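You operate a simulated robot arm through the tools that you are given. There is no shell and no other tool.

You are at the controls of a simulated robot arm. One attempt, no reset.

## Task
Set the red hook's side like the other: hook in the card's hole, yellow arm out and locked.
Fine: push the hook home; tighten the orange knob; the blue hook and white arm stay.

Only the result counts: the job must be done as asked and must still hold three seconds after the hand-in. Knocking over, shifting, dropping, spilling or breaking anything else fails it.

## Robot
A 6-joint arm with a two-finger parallel gripper, fixed in place. Base frame: the origin is at the foot of the arm, x ahead of it, y to its left, z up. Readings come in m, rad, newtons and seconds.
With the tool pointing down near the work surface it reaches from about 0.24 to 0.64 m from the base axis. Its first joint turns from -1.152 to 1.152 rad. Payload 2.7 kg.
Tool frame: the origin (TCP) lies between the finger pads and is the grasp point; the fingertips stand 0.023 m ahead of it; z points along the fingers, y is the line along which they close. Largest opening 0.094 m; finger width 0.038, thickness 0.01; the body of the gripper, 0.054 by 0.096 m, starts 0.039 m behind the TCP.
Orientation is that of the tool frame in the base frame, as a unit quaternion [w, x, y, z]. With the fingers straight down and closing along the base's y, the tool's x points along the base's -x, its y along +y and its z along -z.

## Interface
- The arm moves only by the tool jog_arm. Its argument "motion" is a list that holds one entry, the list of rows, each a list of 7 numbers: the opening, from 0 (shut) to 1 (fully open), then the shift along the tool's x, y, z in m, then the turn, a rotation vector about the tool's x, y, z in rad. In form: [[[claw, dx, dy, dz, wx, wy, wz], ...]]. A call has 1 to 20 rows; each row is the pose to reach, as a shift and turn from the pose commanded when the call began, along the tool's axes at that moment. A row lasts 0.2 s, in which the tool goes at most 0.05 m and 0.15 rad; a call with a longer step from one row to the next is refused whole, and so is a gripper value outside its range. Where a pose cannot be reached the arm comes as near as it can. A force on the tool above 60 N (or 10 N above the force at the start of the call, whichever is more), or a blocked arm, ends the call early, and 0.2 s more pass. Each finger travels about 0.045 m/s and halts on what it meets, pressing with about 37 N; the grip force reading is that of the motor and also rises with nothing between the fingers. The clock runs only during rows and for 0.2 s after the last one: add rows that repeat a pose to give the fingers time. It gives the time, the measured TCP pose, the force on the tool (base axes), the opening and the grip force at its end, in the units of the frame above (readings bear some noise), with the torque about the TCP (base axes, N m) and any sound that the robot's microphone picked up.
- Cameras (640 x 400 px; columns grow to the right, rows downward): "scene" is fixed at [0.0601, -0.4059, 1.4302]; the picture's right is [0.90, -0.44, 0.00], its down [-0.16, -0.32, -0.94] and it looks along [0.41, 0.84, -0.35] (base axes); focal length 298 px, centre (320, 200). "wrist" rides on the gripper at [0.086, 0.016, -0.074] in the tool frame; the picture's right is [-0.18, 0.98, 0.00], its down [-0.58, -0.11, -0.81] and it looks along [-0.79, -0.15, 0.59] (tool axes); focal length 243 px, centre (320, 200). There is no depth. A picture from a camera that has moved, and an enlarged one, comes with that camera's place and axes in the base frame and with its lens. The place of the scene camera against the robot may be out by one fixed shift of up to 0.012 m in any direction.
- get_image(camera): a new picture of that camera. No time passes.
- zoom(camera, box): a new picture of the part [left, top, right, bottom] of that camera's present view, enlarged. No time passes.
- hand_in(): hands the job in; it is judged then, once.

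Nothing tells you positions but the pictures and the camera data. Unless the task says otherwise, let go and move clear before handing in.

The tools are called as a command line: name --argument value ..., lists and objects as JSON in quotes. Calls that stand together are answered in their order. jog_arm: Moves the arm, as the interface text tells. Its arguments: {"type":"object","properties":{"motion":{"type":"array","items":{"type":"array","items":{"type":"array","items":{"type":"number"}}}}},"required":["motion"]} The other tools are called the same way: get_image (camera) takes a picture; zoom (camera, box) takes an enlarged picture of a part of a camera's view; hand_in () hands the job in.

At the start:

```text
time: 0.0
ee_pos: [0.248, 0.2121, 1.2878]
orientation: [0.0, 0.0, 1.0, 0.001]
ft_force: [0.2, 0.1, 0.0]
torque: [0.02, -0.02, -0.01]
width: 0.0938
grip_force: 0.1
```

scene: 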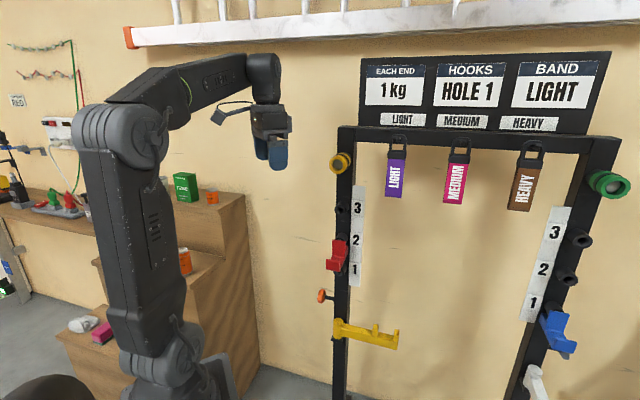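
wrist: 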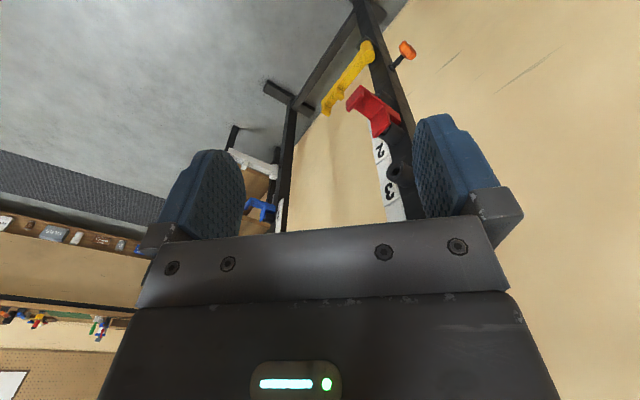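

I see a squat-rack-like frame with a red J-hook on the left post (around hole 1/2), a yellow safety arm, an orange knob, and a card saying "HOOKS HOLE 1". I'll take enlarged pictures first to learn the details.

zoom --camera "scene" --box '[290, 130, 430, 217]'

zoom --camera "scene" --box '[290, 220, 450, 400]'

zoom --camera "scene" --box '[480, 200, 640, 400]'

zoom --camera "scene" --box '[330, 40, 640, 230]'

zoom --camera "wrist" --box '[200, 0, 440, 230]'

```text
4.57 times, centred on (360, 174) of scene
camera zoom: at [0.0601, -0.4059, 1.4302], right [0.9, -0.44, 0.0], down [-0.16, -0.32, -0.94], along [0.41, 0.84, -0.35], focal length 1362 px, centre (137, 321)
```

zoom: 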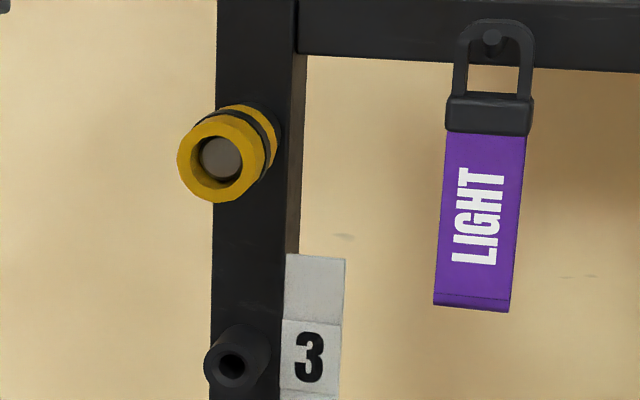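

```text
2.22 times, centred on (370, 310) of scene
camera zoom: at [0.0601, -0.4059, 1.4302], right [0.9, -0.44, 0.0], down [-0.16, -0.32, -0.94], along [0.41, 0.84, -0.35], focal length 662 px, centre (209, -44)
```

zoom: 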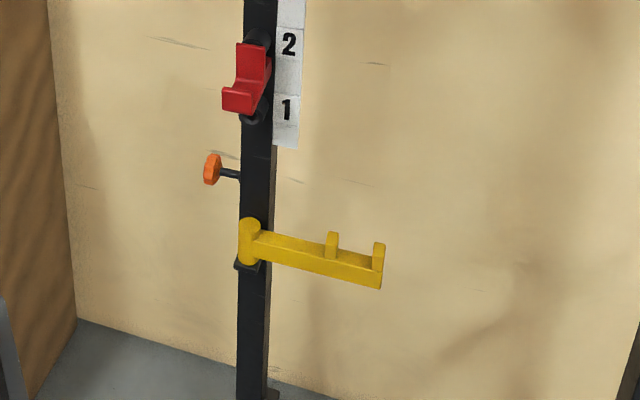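

```text
2.00 times, centred on (560, 300) of scene
camera zoom: at [0.0601, -0.4059, 1.4302], right [0.9, -0.44, 0.0], down [-0.16, -0.32, -0.94], along [0.41, 0.84, -0.35], focal length 596 px, centre (-160, 0)
```

zoom: 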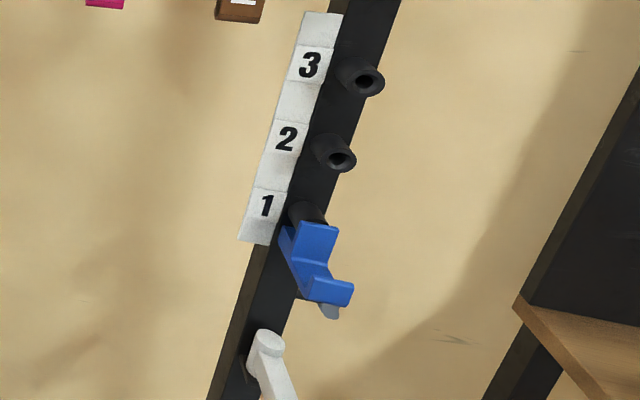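

```text
2.06 times, centred on (485, 135) of scene
camera zoom: at [0.0601, -0.4059, 1.4302], right [0.9, -0.44, 0.0], down [-0.16, -0.32, -0.94], along [0.41, 0.84, -0.35], focal length 615 px, centre (-21, 334)
```

zoom: 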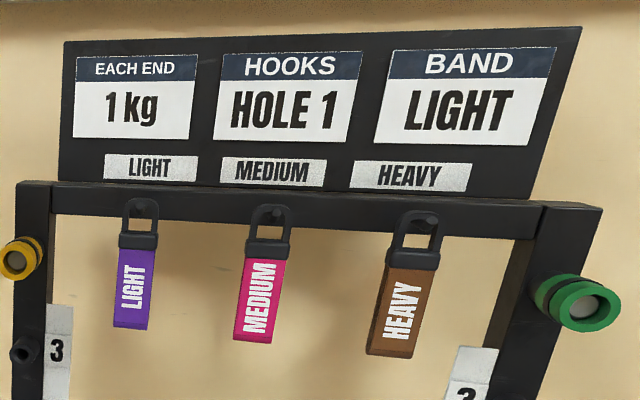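

```text
1.74 times, centred on (320, 115) of wrist
camera zoom: at [0.1643, 0.2282, 1.3616], right [0.18, 0.98, 0.0], down [0.58, -0.11, 0.81], along [0.79, -0.15, -0.59], focal length 422 px, centre (320, 348)
```

zoom: 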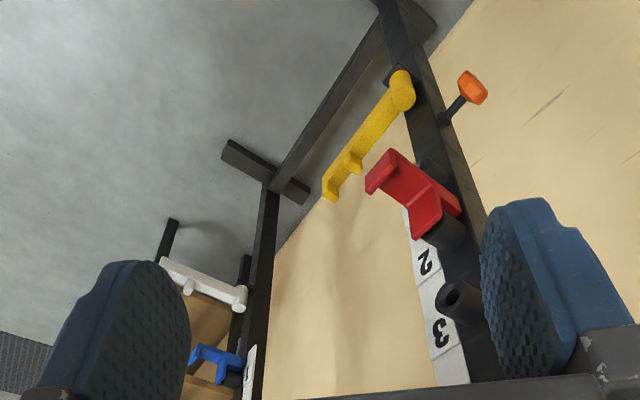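

The rack seems to stand diagonally, with the red hook near (0.46, 0.28, 0.94) and the blue hook near (0.86, -0.14, 0.85). I'll zoom further on each part before moving.

zoom --camera "scene" --box '[310, 220, 374, 260]'

zoom --camera "scene" --box '[310, 240, 374, 280]'

zoom --camera "scene" --box '[310, 280, 406, 350]'

zoom --camera "scene" --box '[510, 280, 606, 340]'

zoom --camera "scene" --box '[500, 340, 596, 400]'

zoom --camera "wrist" --box '[310, 20, 430, 140]'

zoom --camera "wrist" --box '[210, 110, 310, 220]'

```text
10.00 times, centred on (342, 240) of scene
camera zoom: at [0.0601, -0.4059, 1.4302], right [0.9, -0.44, 0.0], down [-0.16, -0.32, -0.94], along [0.41, 0.84, -0.35], focal length 2979 px, centre (100, -200)
```

zoom: 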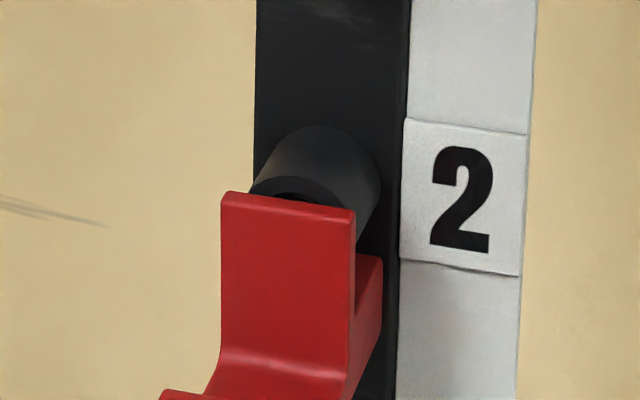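

```text
10.00 times, centred on (342, 260) of scene
camera zoom: at [0.0601, -0.4059, 1.4302], right [0.9, -0.44, 0.0], down [-0.16, -0.32, -0.94], along [0.41, 0.84, -0.35], focal length 2979 px, centre (100, -400)
```

zoom: 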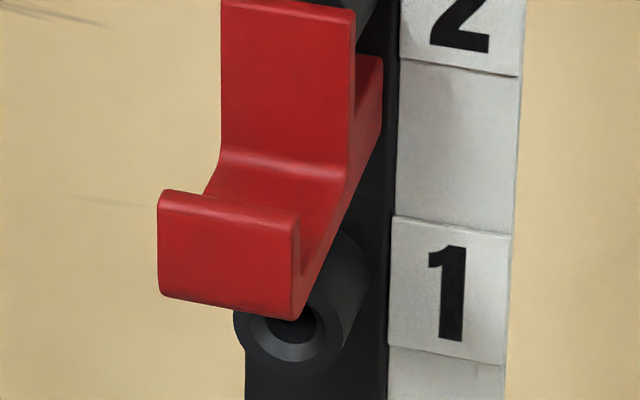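

```text
5.71 times, centred on (358, 315) of scene
camera zoom: at [0.0601, -0.4059, 1.4302], right [0.9, -0.44, 0.0], down [-0.16, -0.32, -0.94], along [0.41, 0.84, -0.35], focal length 1702 px, centre (103, -457)
```

zoom: 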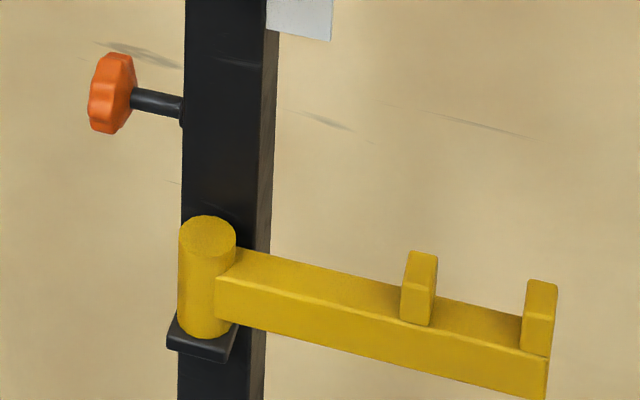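

```text
6.67 times, centred on (558, 310) of scene
camera zoom: at [0.0601, -0.4059, 1.4302], right [0.9, -0.44, 0.0], down [-0.16, -0.32, -0.94], along [0.41, 0.84, -0.35], focal length 1986 px, centre (-1267, -533)
```

zoom: 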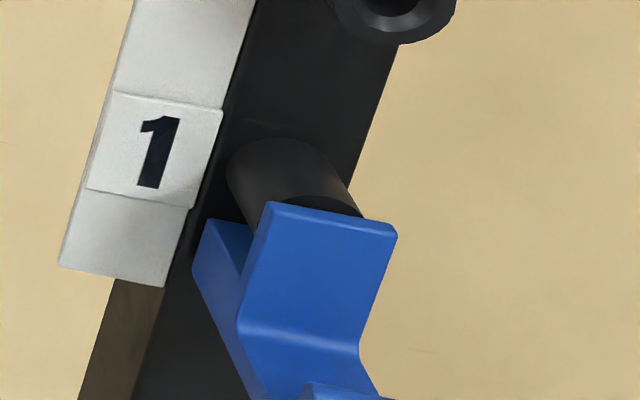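

```text
6.67 times, centred on (548, 370) of scene
camera zoom: at [0.0601, -0.4059, 1.4302], right [0.9, -0.44, 0.0], down [-0.16, -0.32, -0.94], along [0.41, 0.84, -0.35], focal length 1986 px, centre (-1200, -933)
```

zoom: 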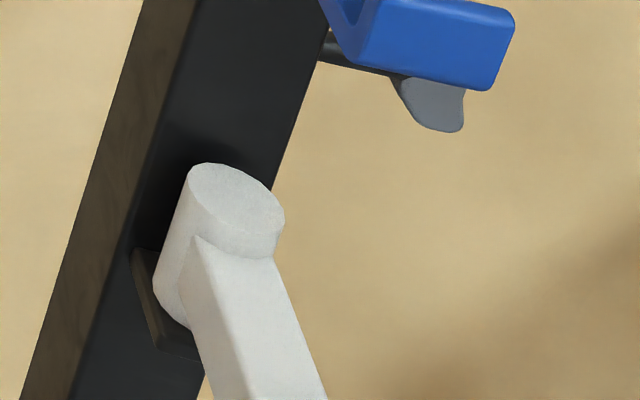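

```text
3.33 times, centred on (370, 80) of wrist
camera zoom: at [0.1643, 0.2282, 1.3616], right [0.18, 0.98, 0.0], down [0.58, -0.11, 0.81], along [0.79, -0.15, -0.59], focal length 809 px, centre (153, 600)
```

zoom: 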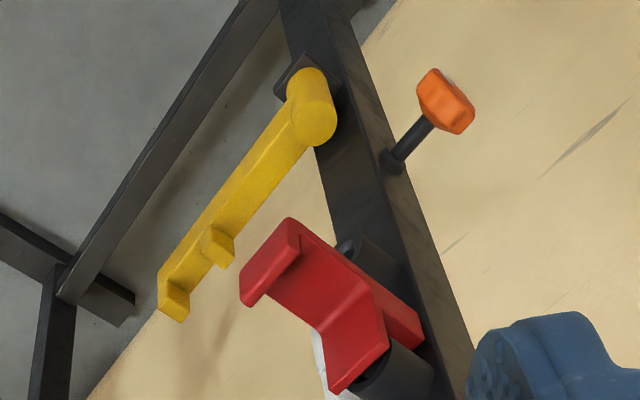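

```text
3.64 times, centred on (260, 165) of wrist
camera zoom: at [0.1643, 0.2282, 1.3616], right [0.18, 0.98, 0.0], down [0.58, -0.11, 0.81], along [0.79, -0.15, -0.59], focal length 882 px, centre (538, 327)
```

zoom: 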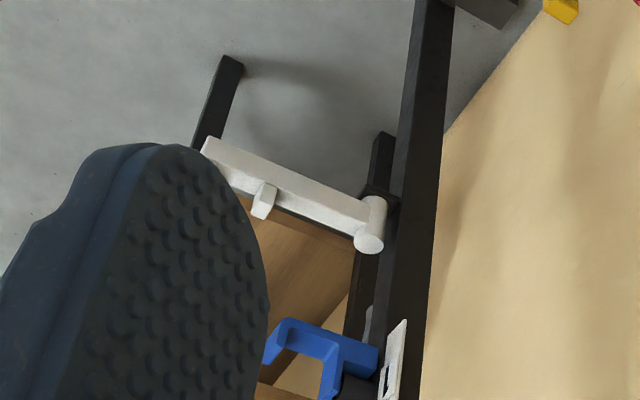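

The hook appears to sit in hole 2's socket, and the yellow arm is folded inward, parallel to the rack. I'll yaw the gripper toward the rack to look with the wrist camera.

jog_arm --motion '[[[1, 0, 0, 0, 0, 0, -0.15], [1, 0, 0, 0, 0, 0, -0.3], [1, 0, 0, 0, 0, 0, -0.45], [1, 0, 0, 0, 0, 0, -0.6], [1, 0, 0, 0, 0, 0, -0.75], [1, 0, 0, 0, 0, 0, -0.75]]]'

```text
time: 1.4
ee_pos: [0.2499, 0.2117, 1.2884]
orientation: [0.0, -0.367, 0.93, 0.001]
ft_force: [0.4, 0.1, 0.2]
torque: [0.0, 0.05, 0.01]
width: 0.0941
grip_force: 0.1
```

get_image --camera "wrist"

get_image --camera "scene"

```text
taken
camera wrist: at [0.1764, 0.165, 1.3617], right [-0.54, 0.84, 0.0], down [0.5, 0.32, 0.81], along [0.68, 0.43, -0.59], focal length 243 px, centre (320, 200)
```

wrist: 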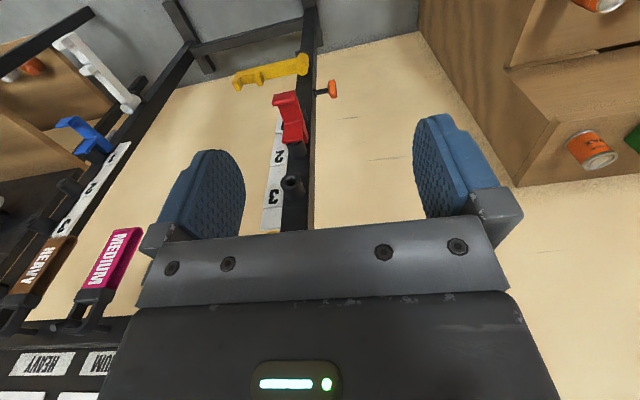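

```text
taken
```

scene: 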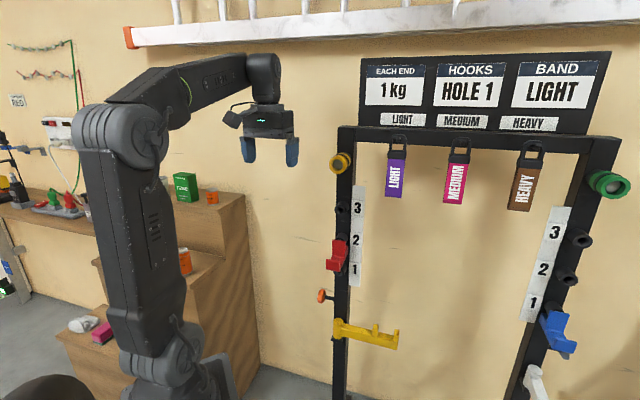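

The wrist view shows the red hook, the yellow arm and the orange knob between the fingers. I'll move lower and nearer for a closer look, staying about 0.1 m off the hook.

jog_arm --motion '[[[1, -0.007, -0.009, 0.035, 0, 0, 0], [1, -0.014, -0.018, 0.07, 0, 0, 0], [1, -0.021, -0.026, 0.105, 0, 0, 0], [1, -0.028, -0.035, 0.14, 0, 0, 0], [1, -0.035, -0.044, 0.175, 0, 0, 0], [1, -0.042, -0.053, 0.21, 0, 0, 0], [1, -0.048, -0.0614, 0.244, 0, 0, 0], [1, -0.048, -0.0614, 0.244, 0, 0, 0]]]'

```text
time: 3.2
ee_pos: [0.3266, 0.1991, 1.0442]
orientation: [0.0, -0.367, 0.93, 0.0]
ft_force: [0.2, -0.3, 1.3]
torque: [0.01, -0.01, -0.05]
width: 0.0942
grip_force: 0.1
```

get_image --camera "wrist"

zoom --camera "wrist" --box '[200, 40, 440, 200]'

get_image --camera "scene"

```text
taken
camera wrist: at [0.2535, 0.1528, 1.1174], right [-0.54, 0.84, 0.0], down [0.5, 0.32, 0.81], along [0.68, 0.43, -0.59], focal length 243 px, centre (320, 200)
```

wrist: 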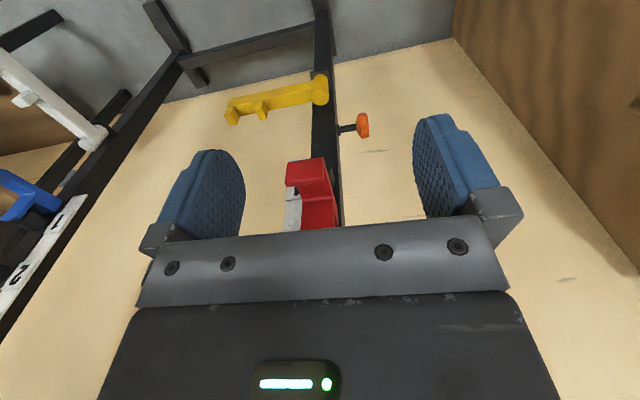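

```text
2.50 times, centred on (320, 120) of wrist
camera zoom: at [0.2535, 0.1528, 1.1174], right [-0.54, 0.84, 0.0], down [0.5, 0.32, 0.81], along [0.68, 0.43, -0.59], focal length 606 px, centre (320, 400)
```

zoom: 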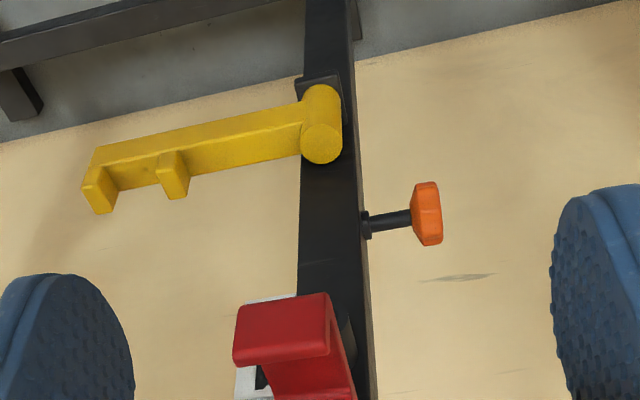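

```text
taken
```

scene: 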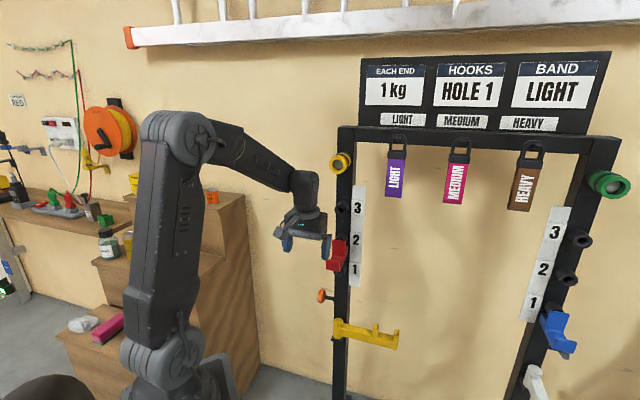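

Triangulating two wrist views puts the knob near (0.474, 0.398, 0.692), the yellow pivot top near (0.485, 0.302, 0.656) and the hook lip near (0.43, 0.246, 0.95), with the rack normal at about 43–45°. I'll zoom on the details from here.

zoom --camera "wrist" --box '[325, 105, 385, 145]'

zoom --camera "wrist" --box '[265, 145, 361, 235]'

zoom --camera "wrist" --box '[210, 60, 350, 140]'

zoom --camera "wrist" --box '[0, 40, 160, 140]'

zoom --camera "wrist" --box '[0, 140, 160, 240]'

zoom --camera "scene" --box '[310, 280, 350, 310]'

zoom --camera "scene" --box '[540, 335, 588, 365]'

```text
10.00 times, centred on (355, 125) of wrist
camera zoom: at [0.2535, 0.1528, 1.1174], right [-0.54, 0.84, 0.0], down [0.5, 0.32, 0.81], along [0.68, 0.43, -0.59], focal length 2426 px, centre (-30, 950)
```

zoom: 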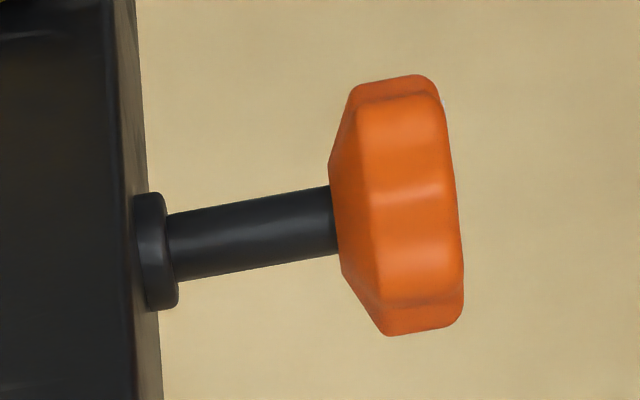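

```text
4.44 times, centred on (313, 190) of wrist
camera zoom: at [0.2535, 0.1528, 1.1174], right [-0.54, 0.84, 0.0], down [0.5, 0.32, 0.81], along [0.68, 0.43, -0.59], focal length 1078 px, centre (351, 244)
```

zoom: 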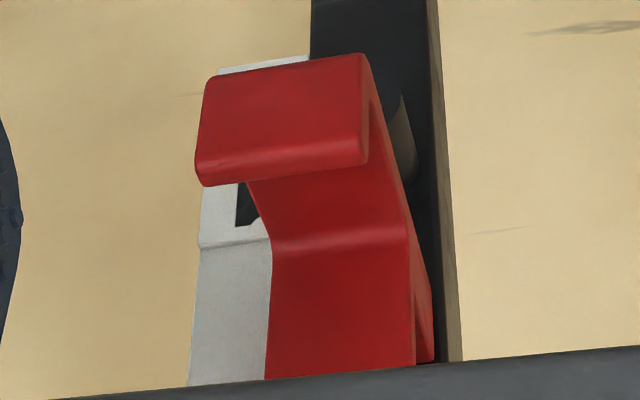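

```text
4.57 times, centred on (280, 100) of wrist
camera zoom: at [0.2535, 0.1528, 1.1174], right [-0.54, 0.84, 0.0], down [0.5, 0.32, 0.81], along [0.68, 0.43, -0.59], focal length 1109 px, centre (503, 657)
```

zoom: 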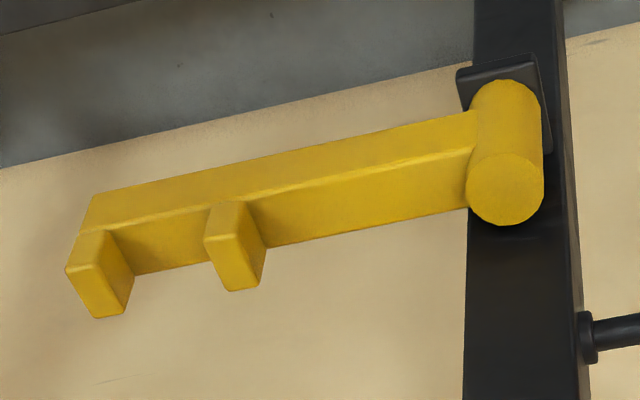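

```text
4.00 times, centred on (80, 90) of wrist
camera zoom: at [0.2535, 0.1528, 1.1174], right [-0.54, 0.84, 0.0], down [0.5, 0.32, 0.81], along [0.68, 0.43, -0.59], focal length 970 px, centre (1280, 640)
```

zoom: 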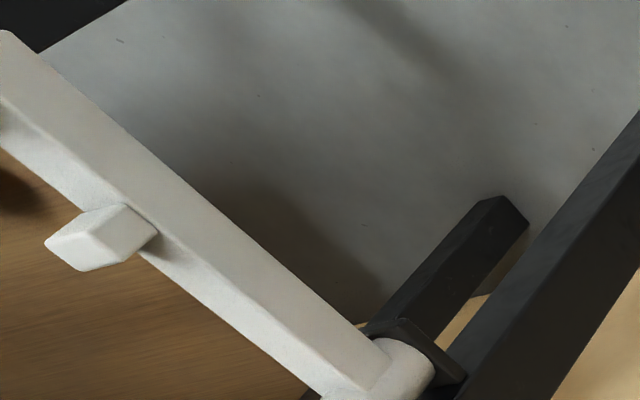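

```text
4.00 times, centred on (80, 190) of wrist
camera zoom: at [0.2535, 0.1528, 1.1174], right [-0.54, 0.84, 0.0], down [0.5, 0.32, 0.81], along [0.68, 0.43, -0.59], focal length 970 px, centre (1280, 240)
```

zoom: 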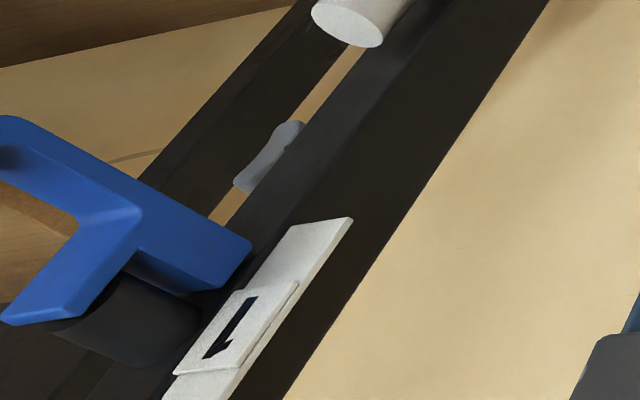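

```text
13.33 times, centred on (330, 295) of scene
camera zoom: at [0.0601, -0.4059, 1.4302], right [0.9, -0.44, 0.0], down [-0.16, -0.32, -0.94], along [0.41, 0.84, -0.35], focal length 3972 px, centre (187, -1067)
```

zoom: 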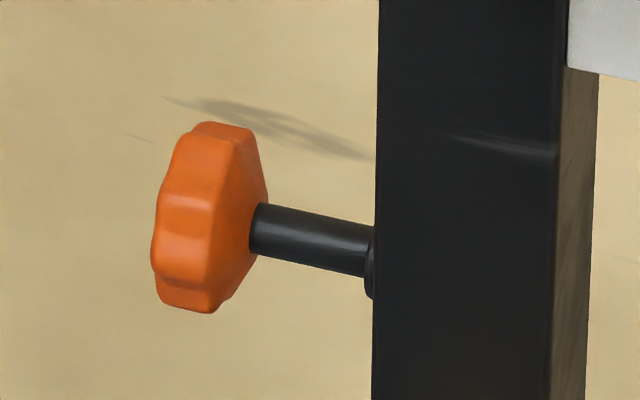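

```text
13.33 times, centred on (564, 350) of scene
camera zoom: at [0.0601, -0.4059, 1.4302], right [0.9, -0.44, 0.0], down [-0.16, -0.32, -0.94], along [0.41, 0.84, -0.35], focal length 3972 px, centre (-2933, -1800)
```

zoom: 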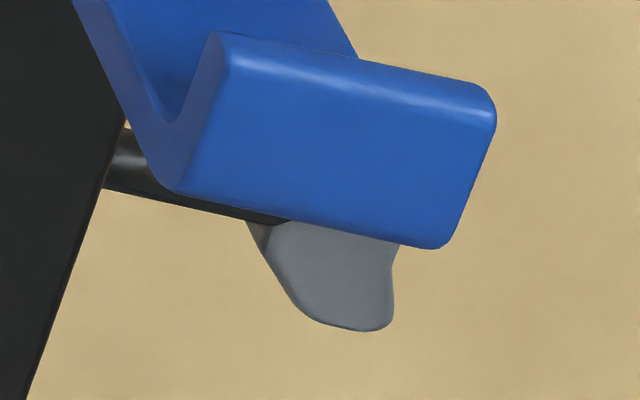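

The hook is a forked J with a peg in a tube and a foot under it, and the holes look about 0.11 m apart. Next I'll align the tool to the rack normal (45°) and tilt it 45° forward, so the wrist camera looks straight at the post.

jog_arm --motion '[[[1, 0, 0, 0, 0, 0, -0.035], [1, 0, 0, 0, 0, 0, -0.035]]]'

jog_arm --motion '[[[1, 0, 0, 0, 0, -0.14, 0], [1, 0, 0, 0, 0, -0.28, 0], [1, 0, 0, 0, 0, -0.42, 0], [1, 0, 0, 0, 0, -0.56, 0], [1, 0, 0, 0, 0, -0.7, 0], [1, 0, 0, 0, 0, -0.785, 0], [1, 0, 0, 0, 0, -0.785, 0]]]'

get_image --camera "wrist"

get_image --camera "scene"

```text
time: 3.8
ee_pos: [0.3263, 0.2003, 1.0439]
orientation: [0.0, -0.383, 0.924, 0.001]
ft_force: [0.6, -0.9, -0.6]
torque: [0.02, 0.0, 0.02]
width: 0.0939
grip_force: 0.1
```

```text
time: 5.4
ee_pos: [0.3256, 0.1998, 1.0444]
orientation: [0.355, -0.353, 0.853, 0.147]
ft_force: [0.1, -0.9, 0.4]
torque: [-0.02, 0.02, 0.02]
width: 0.094
grip_force: 0.1
```

```text
taken
camera wrist: at [0.236, 0.1312, 1.0344], right [-0.6, 0.79, 0.13], down [-0.04, -0.19, 0.98], along [0.8, 0.59, 0.14], focal length 243 px, centre (320, 200)
```

wrist: 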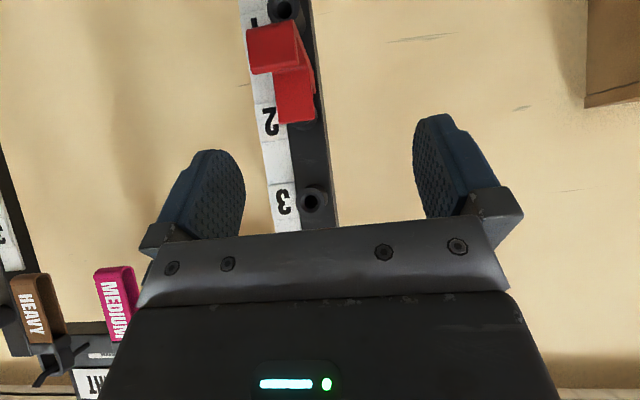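

```text
taken
```

scene: 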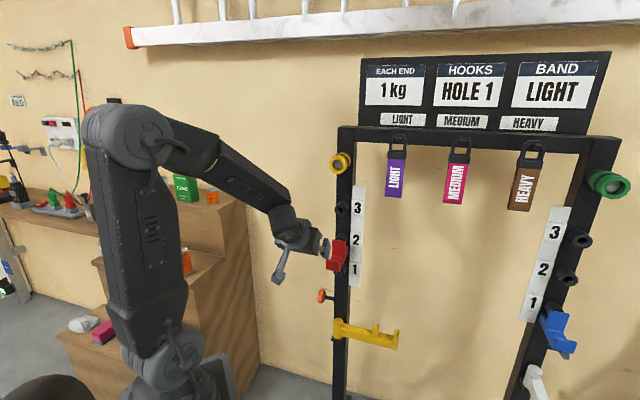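

The tilted view shows hole 1, the hook and hole 3 in one line. I'll zoom here and then take a second view from lower down to triangulate the holes.

zoom --camera "wrist" --box '[230, 0, 350, 75]'

zoom --camera "wrist" --box '[230, 60, 350, 135]'

zoom --camera "wrist" --box '[250, 160, 370, 235]'

zoom --camera "scene" --box '[260, 200, 380, 300]'

```text
5.33 times, centred on (290, 38) of wrist
camera zoom: at [0.236, 0.1312, 1.0344], right [-0.6, 0.79, 0.13], down [-0.04, -0.19, 0.98], along [0.8, 0.59, 0.14], focal length 1294 px, centre (480, 1067)
```

zoom: 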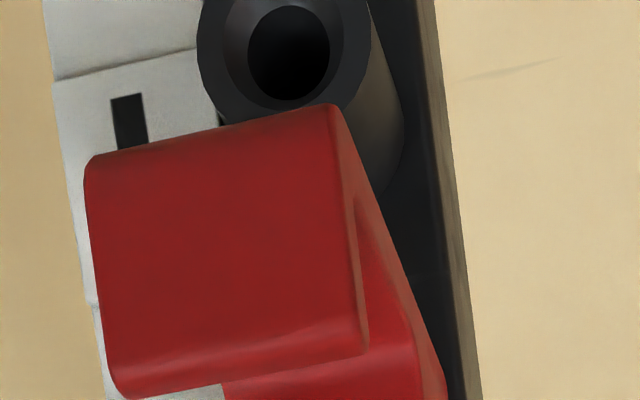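

```text
5.33 times, centred on (290, 98) of wrist
camera zoom: at [0.236, 0.1312, 1.0344], right [-0.6, 0.79, 0.13], down [-0.04, -0.19, 0.98], along [0.8, 0.59, 0.14], focal length 1294 px, centre (480, 747)
```

zoom: 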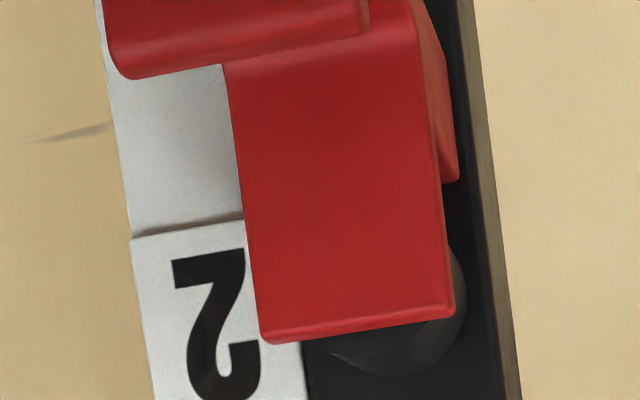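

```text
5.33 times, centred on (310, 198) of wrist
camera zoom: at [0.236, 0.1312, 1.0344], right [-0.6, 0.79, 0.13], down [-0.04, -0.19, 0.98], along [0.8, 0.59, 0.14], focal length 1294 px, centre (373, 213)
```

zoom: 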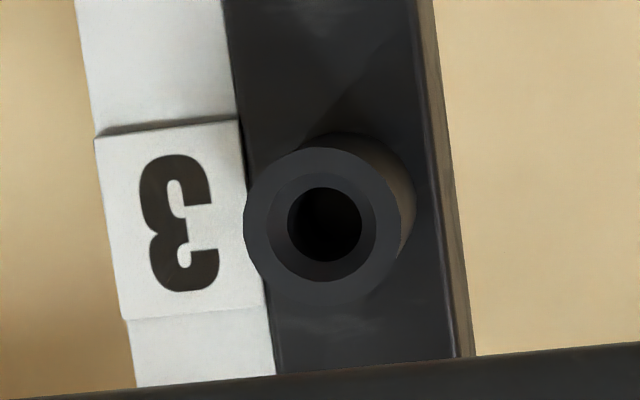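

```text
4.00 times, centred on (320, 250) of scene
camera zoom: at [0.0601, -0.4059, 1.4302], right [0.9, -0.44, 0.0], down [-0.16, -0.32, -0.94], along [0.41, 0.84, -0.35], focal length 1192 px, centre (320, 0)
```

zoom: 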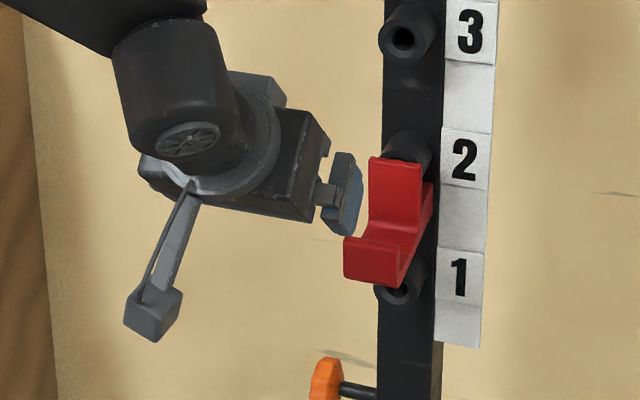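

I'll lower the tool 0.12 m straight down for a second sight line on hole 1 and the hook; nothing lies in that path.

jog_arm --motion '[[[1, 0.0283, 0, 0.0283, 0, 0, 0], [1, 0.0566, 0, 0.0566, 0, 0, 0], [1, 0.0849, 0, 0.0849, 0, 0, 0], [1, 0.0849, 0, 0.0849, 0, 0, 0]]]'

get_image --camera "wrist"

zoom --camera "wrist" --box '[250, 60, 378, 140]'

zoom --camera "wrist" --box '[250, 140, 378, 220]'

zoom --camera "wrist" --box '[220, 0, 380, 80]'

```text
time: 6.4
ee_pos: [0.3251, 0.1991, 0.9249]
orientation: [0.353, -0.354, 0.854, 0.147]
ft_force: [-0.8, 0.1, 0.5]
torque: [0.04, 0.0, 0.02]
width: 0.0938
grip_force: 0.1
```

```text
taken
camera wrist: at [0.2355, 0.1315, 0.9143], right [-0.6, 0.79, 0.13], down [-0.04, -0.19, 0.98], along [0.8, 0.59, 0.14], focal length 243 px, centre (320, 200)
```

wrist: 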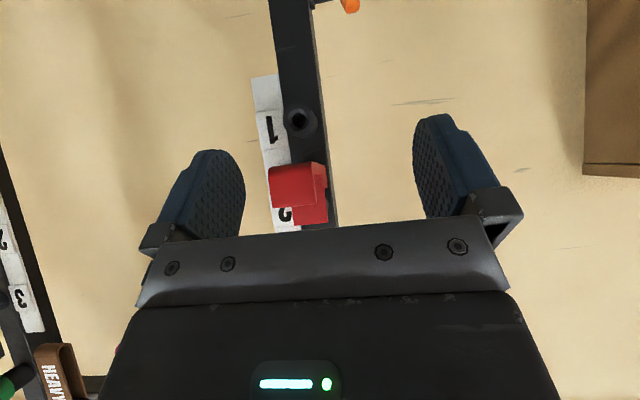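

```text
5.00 times, centred on (314, 100) of wrist
camera zoom: at [0.2355, 0.1315, 0.9143], right [-0.6, 0.79, 0.13], down [-0.04, -0.19, 0.98], along [0.8, 0.59, 0.14], focal length 1213 px, centre (350, 700)
```

zoom: 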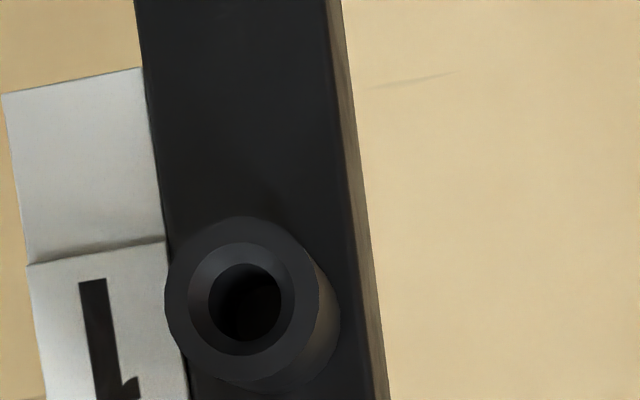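

```text
5.00 times, centred on (314, 180) of wrist
camera zoom: at [0.2355, 0.1315, 0.9143], right [-0.6, 0.79, 0.13], down [-0.04, -0.19, 0.98], along [0.8, 0.59, 0.14], focal length 1213 px, centre (350, 300)
```

zoom: 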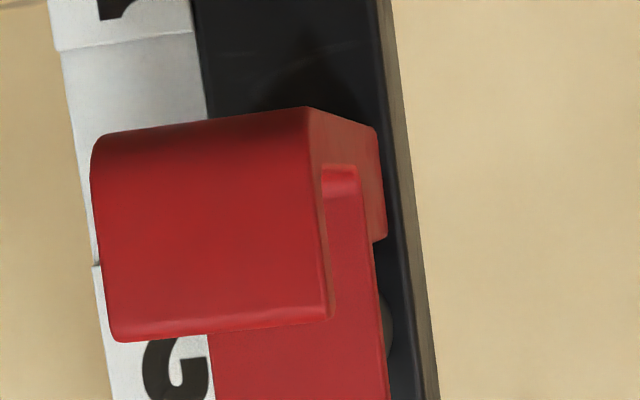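

```text
4.00 times, centred on (300, 40) of wrist
camera zoom: at [0.2355, 0.1315, 0.9143], right [-0.6, 0.79, 0.13], down [-0.04, -0.19, 0.98], along [0.8, 0.59, 0.14], focal length 970 px, centre (400, 840)
```

zoom: 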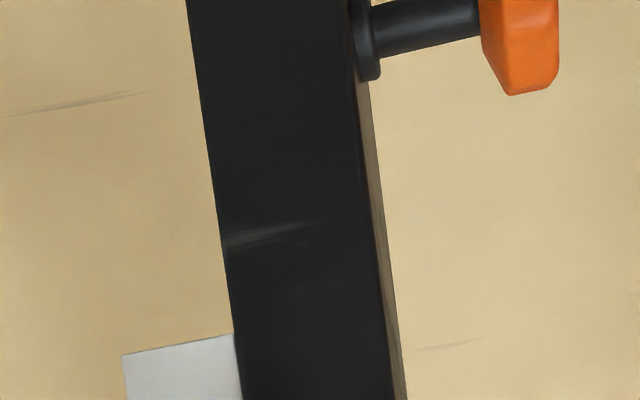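

Hole 1's rim sits at n≈0.551, L≈-0.1305, z≈0.860 in rack axes, and the hook's centre line is at L≈-0.131 with its upright top at z≈0.984. I'll go above and in front of the hook at a steeper tilt, ready to straddle it.

jog_arm --motion '[[[1, -0.0343, -0.0103, -0.005, 0, 0.0655, 0], [1, -0.0686, -0.0206, -0.01, 0, 0.131, 0], [1, -0.1029, -0.031, -0.0149, 0, 0.1965, 0], [1, -0.1372, -0.0413, -0.0198, 0, 0.262, 0], [1, -0.1372, -0.0413, -0.0198, 0, 0.262, 0]]]'

get_image --camera "wrist"

zoom --camera "scene" --box '[260, 180, 380, 290]'

```text
time: 7.6
ee_pos: [0.4144, 0.2301, 1.0345]
orientation: [0.239, -0.37, 0.892, 0.1]
ft_force: [-0.4, 0.0, -0.2]
torque: [-0.01, -0.02, -0.02]
width: 0.0942
grip_force: 0.2
```

```text
taken
camera wrist: at [0.3255, 0.1622, 1.0561], right [-0.58, 0.81, 0.09], down [0.15, -0.01, 0.99], along [0.8, 0.59, -0.12], focal length 243 px, centre (320, 200)
```

wrist: 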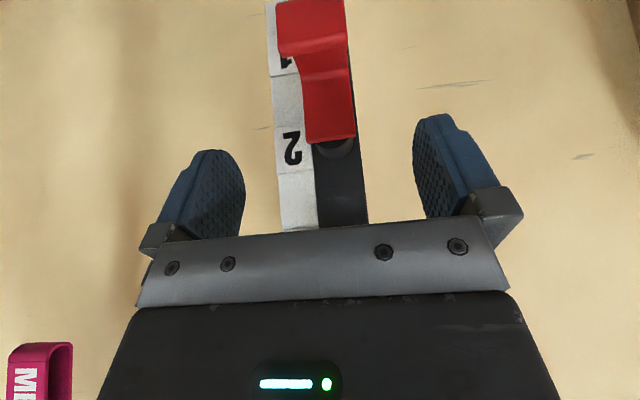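

```text
3.64 times, centred on (320, 235) of scene
camera zoom: at [0.0601, -0.4059, 1.4302], right [0.9, -0.44, 0.0], down [-0.16, -0.32, -0.94], along [0.41, 0.84, -0.35], focal length 1083 px, centre (320, 73)
```

zoom: 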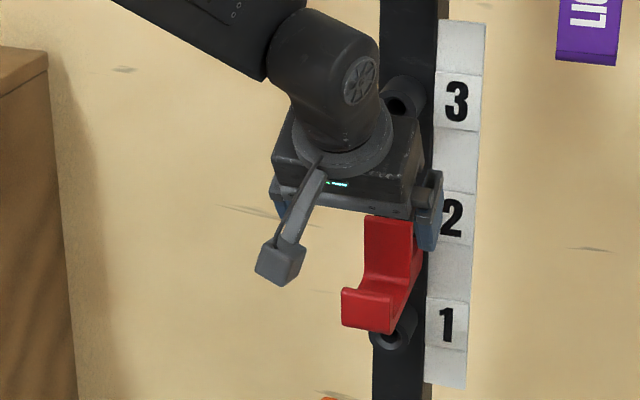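

The fingers are centred over the hook. I'll slide down along the tool axis to straddle it and stop about 15 mm short to check.

jog_arm --motion '[[[1, -0.0068, 0, 0.035, 0, 0, 0], [1, -0.0135, 0, 0.07, 0, 0, 0], [1, -0.0135, 0, 0.105, 0, 0, 0], [1, -0.0135, 0, 0.105, 0, 0, 0]]]'

get_image --camera "wrist"

zoom --camera "scene" --box '[280, 190, 380, 290]'

```text
time: 8.6
ee_pos: [0.4586, 0.2741, 0.9497]
orientation: [0.24, -0.37, 0.892, 0.101]
ft_force: [-0.7, -0.5, -0.5]
torque: [0.0, 0.0, -0.02]
width: 0.0942
grip_force: 0.1
```

```text
taken
camera wrist: at [0.37, 0.2076, 0.9711], right [-0.58, 0.81, 0.09], down [0.15, -0.01, 0.99], along [0.8, 0.59, -0.12], focal length 243 px, centre (320, 200)
```

wrist: 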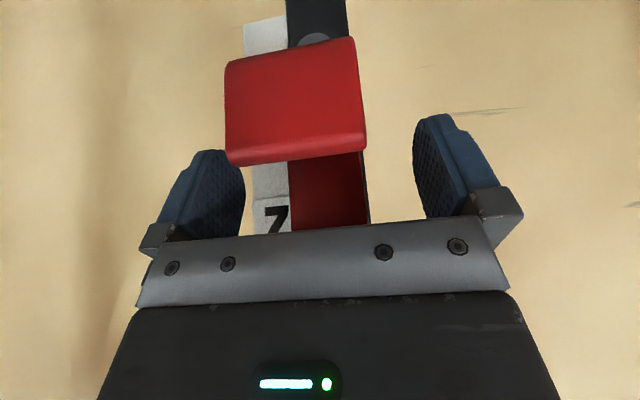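

```text
4.00 times, centred on (330, 240) of scene
camera zoom: at [0.0601, -0.4059, 1.4302], right [0.9, -0.44, 0.0], down [-0.16, -0.32, -0.94], along [0.41, 0.84, -0.35], focal length 1192 px, centre (280, 40)
```

zoom: 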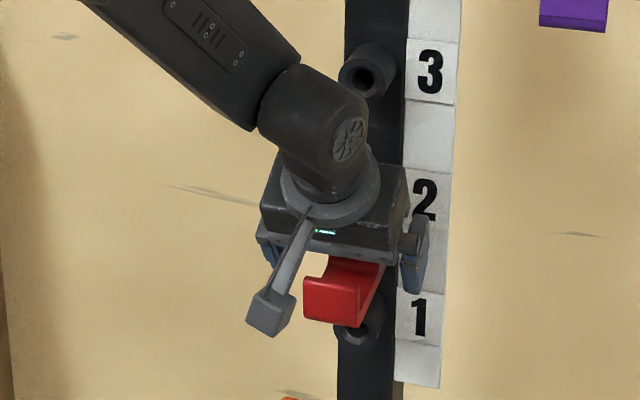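

The fingers straddle the hook without contact. I'll go the last 12 mm and close on its sides.

jog_arm --motion '[[[1, -0.002, 0, 0.012, 0, 0, 0], [0.4, -0.002, 0, 0.012, 0, 0, 0], [0.2, -0.002, 0, 0.012, 0, 0, 0], [0, -0.002, 0, 0.012, 0, 0, 0], [0, -0.002, 0, 0.012, 0, 0, 0], [0, -0.002, 0, 0.012, 0, 0, 0], [0, -0.002, 0, 0.012, 0, 0, 0]]]'

get_image --camera "wrist"

zoom --camera "scene" --box '[280, 190, 380, 290]'

```text
time: 10.2
ee_pos: [0.4639, 0.2811, 0.942]
orientation: [0.238, -0.371, 0.892, 0.1]
ft_force: [0.5, 1.5, 1.1]
torque: [-0.02, 0.0, 0.02]
width: 0.042
grip_force: 37.0
```

```text
taken
camera wrist: at [0.3755, 0.2131, 0.9617], right [-0.58, 0.81, 0.09], down [0.15, -0.01, 0.99], along [0.8, 0.59, -0.12], focal length 243 px, centre (320, 200)
```

wrist: 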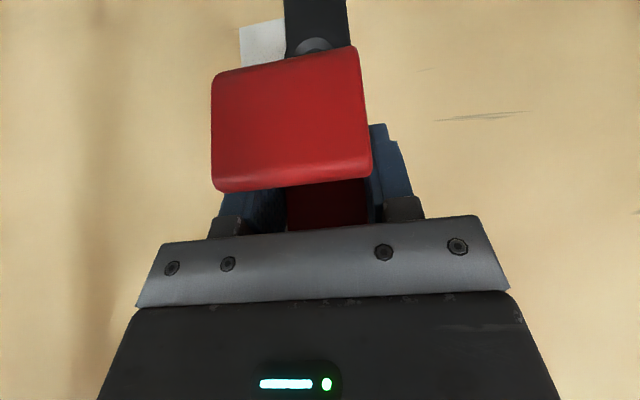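

```text
4.00 times, centred on (330, 240) of scene
camera zoom: at [0.0601, -0.4059, 1.4302], right [0.9, -0.44, 0.0], down [-0.16, -0.32, -0.94], along [0.41, 0.84, -0.35], focal length 1192 px, centre (280, 40)
```

zoom: 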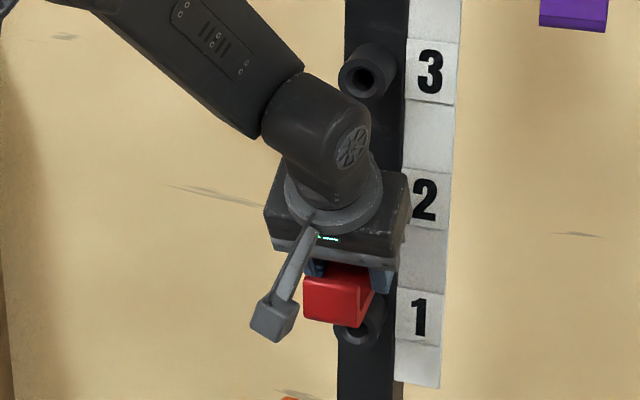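

The hook is held firmly (width 0.042 m, 37 N). I'll draw it straight out along the rack normal a little and watch the force.

jog_arm --motion '[[[0, 0.0043, 0, -0.0025, 0, 0, 0], [0, 0.0087, 0, -0.005, 0, 0, 0], [0, 0.013, 0, -0.0075, 0, 0, 0], [0, 0.0173, 0, -0.01, 0, 0, 0]]]'

zoom --camera "scene" --box '[280, 190, 380, 290]'

```text
time: 11.2
ee_pos: [0.4498, 0.2661, 0.9417]
orientation: [0.239, -0.368, 0.893, 0.099]
ft_force: [0.4, 0.2, -0.5]
torque: [-0.05, -0.01, 0.0]
width: 0.0417
grip_force: 36.9
```

```text
4.00 times, centred on (330, 240) of scene
camera zoom: at [0.0601, -0.4059, 1.4302], right [0.9, -0.44, 0.0], down [-0.16, -0.32, -0.94], along [0.41, 0.84, -0.35], focal length 1192 px, centre (280, 40)
```

zoom: 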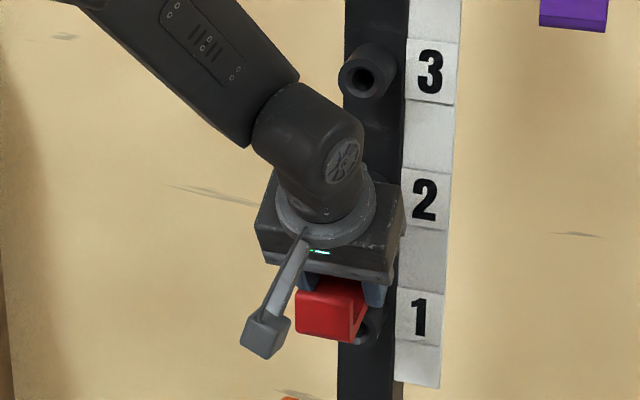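

It slides out freely with no force. I'll continue to about 0.09 m total and look at the peg.

jog_arm --motion '[[[0, 0.0087, 0, -0.005, 0, 0, 0], [0, 0.0173, 0, -0.01, 0, 0, 0], [0, 0.026, 0, -0.015, 0, 0, 0], [0, 0.0346, 0, -0.02, 0, 0, 0], [0, 0.0433, 0, -0.025, 0, 0, 0], [0, 0.052, 0, -0.03, 0, 0, 0], [0, 0.0606, 0, -0.035, 0, 0, 0], [0, 0.0606, 0, -0.035, 0, 0, 0]]]'

zoom --camera "scene" --box '[260, 190, 380, 290]'

get_image --camera "wrist"

```text
time: 13.0
ee_pos: [0.4006, 0.2169, 0.942]
orientation: [0.239, -0.369, 0.892, 0.1]
ft_force: [-0.1, 0.0, 0.4]
torque: [-0.05, 0.02, -0.02]
width: 0.042
grip_force: 36.8
```

```text
4.00 times, centred on (320, 240) of scene
camera zoom: at [0.0601, -0.4059, 1.4302], right [0.9, -0.44, 0.0], down [-0.16, -0.32, -0.94], along [0.41, 0.84, -0.35], focal length 1192 px, centre (320, 40)
```

zoom: 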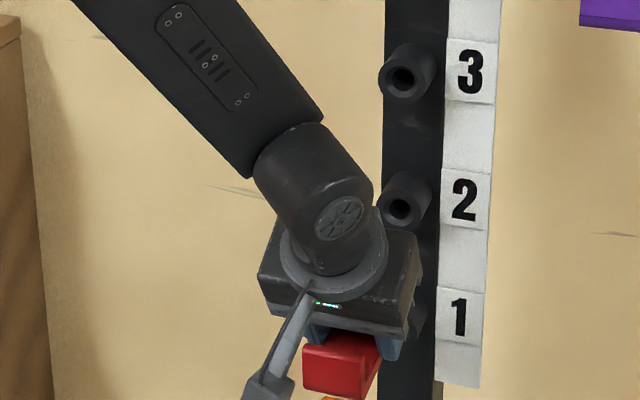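

```text
taken
camera wrist: at [0.3118, 0.1492, 0.9622], right [-0.58, 0.81, 0.09], down [0.15, -0.01, 0.99], along [0.8, 0.59, -0.12], focal length 243 px, centre (320, 200)
```

wrist: 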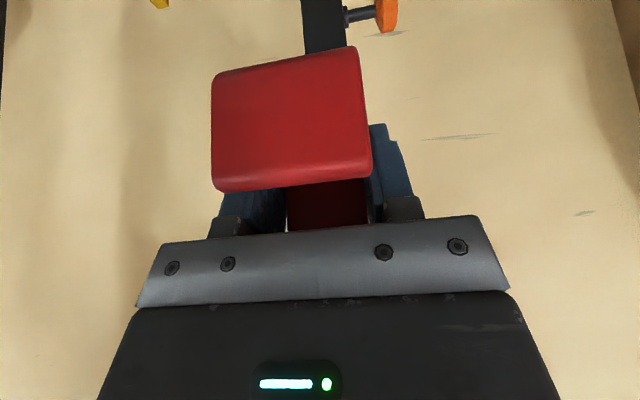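

Hole 2 is now empty and the hook is in hand. I'll back off 0.03 m more, then lower exactly 0.11 m to hole 1's level.

jog_arm --motion '[[[0, 0.013, 0, -0.0075, 0, 0, 0], [0, 0.026, 0, -0.015, 0, 0, 0], [0, 0.0398, 0, 0.0088, 0, 0, 0], [0, 0.0535, 0, 0.0327, 0, 0, 0], [0, 0.0673, 0, 0.0565, 0, 0, 0], [0, 0.081, 0, 0.0803, 0, 0, 0], [0, 0.081, 0, 0.0803, 0, 0, 0]]]'

zoom --camera "scene" --box '[240, 200, 380, 310]'

get_image --camera "wrist"

```text
time: 14.6
ee_pos: [0.3784, 0.1948, 0.8308]
orientation: [0.24, -0.368, 0.893, 0.099]
ft_force: [-0.3, -0.4, 0.2]
torque: [-0.05, 0.06, -0.01]
width: 0.0419
grip_force: 37.6
```

```text
3.64 times, centred on (310, 255) of scene
camera zoom: at [0.0601, -0.4059, 1.4302], right [0.9, -0.44, 0.0], down [-0.16, -0.32, -0.94], along [0.41, 0.84, -0.35], focal length 1083 px, centre (356, 0)
```

zoom: 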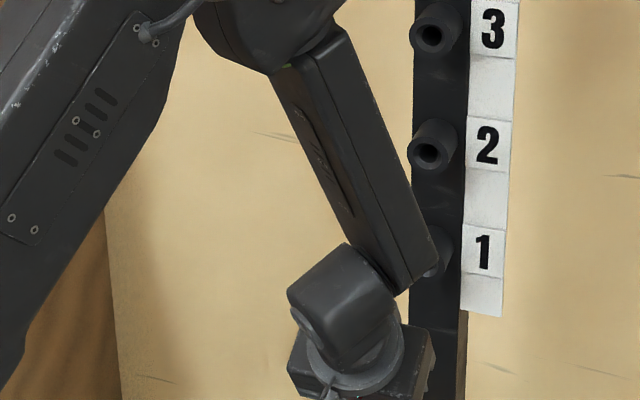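

```text
taken
camera wrist: at [0.2904, 0.1278, 0.8512], right [-0.58, 0.81, 0.09], down [0.15, -0.01, 0.99], along [0.8, 0.59, -0.12], focal length 243 px, centre (320, 200)
```

wrist: 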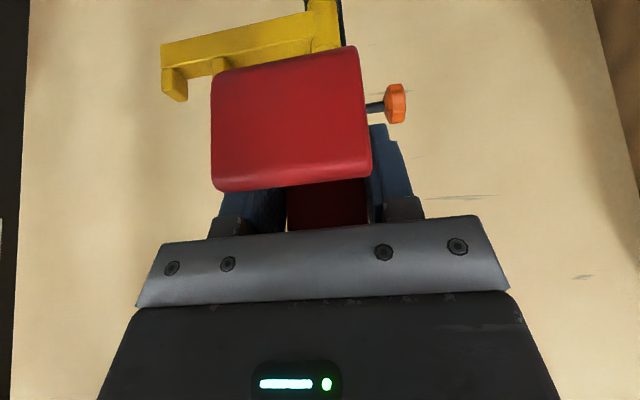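

I'll check the whole arm posture before moving in, as the forearm now looks close to the post in this view.

get_image --camera "scene"

zoom --camera "scene" --box '[200, 150, 400, 400]'

```text
taken
```

scene: 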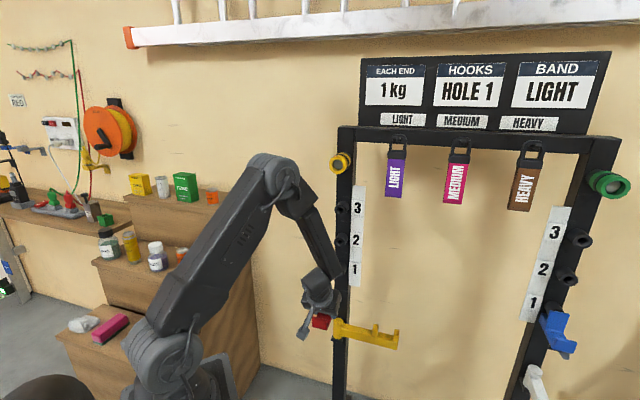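

```text
1.60 times, centred on (300, 275) of scene
camera zoom: at [0.0601, -0.4059, 1.4302], right [0.9, -0.44, 0.0], down [-0.16, -0.32, -0.94], along [0.41, 0.84, -0.35], focal length 477 px, centre (352, 80)
```

zoom: 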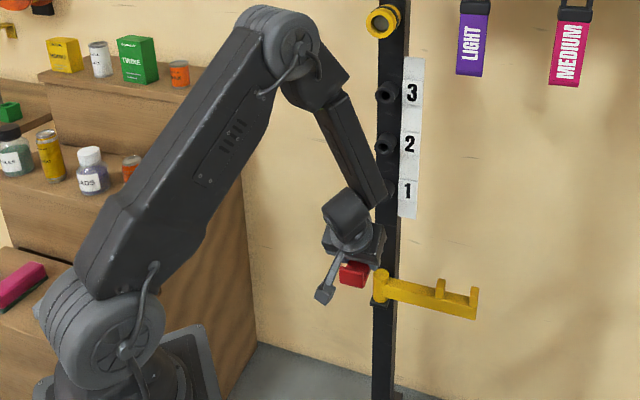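

The wrist and forearm stay well short of the post, so the path is clear. I'll push in along the normal, pausing at 0.07 m to read the force before going on.

jog_arm --motion '[[[0, -0.0173, 0, 0.01, 0, 0, 0], [0, -0.0346, 0, 0.02, 0, 0, 0], [0, -0.0476, 0, 0.0275, 0, 0, 0], [0, -0.0563, 0, 0.0325, 0, 0, 0], [0, -0.0606, 0, 0.035, 0, 0, 0]]]'

get_image --camera "wrist"

zoom --camera "scene" --box '[260, 200, 380, 310]'

```text
time: 15.8
ee_pos: [0.4292, 0.2448, 0.8306]
orientation: [0.239, -0.37, 0.892, 0.099]
ft_force: [-0.1, -1.0, -0.2]
torque: [-0.03, -0.02, 0.01]
width: 0.042
grip_force: 36.4
```

```text
taken
camera wrist: at [0.3394, 0.1774, 0.8517], right [-0.58, 0.81, 0.09], down [0.15, -0.01, 0.99], along [0.8, 0.59, -0.12], focal length 243 px, centre (320, 200)
```

wrist: 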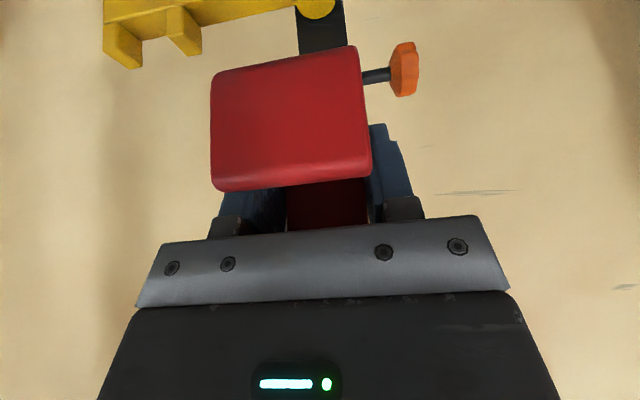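

```text
3.64 times, centred on (320, 255) of scene
camera zoom: at [0.0601, -0.4059, 1.4302], right [0.9, -0.44, 0.0], down [-0.16, -0.32, -0.94], along [0.41, 0.84, -0.35], focal length 1083 px, centre (320, 0)
```

zoom: 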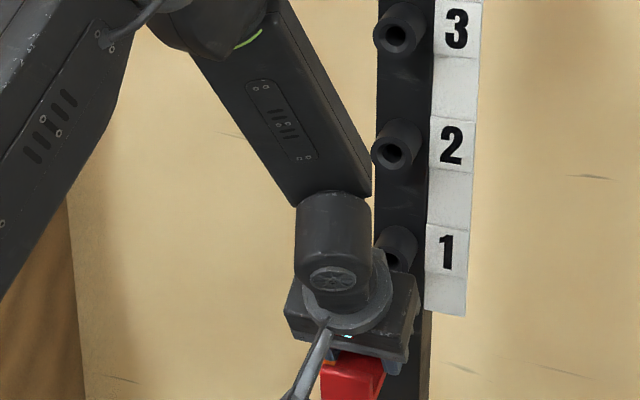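

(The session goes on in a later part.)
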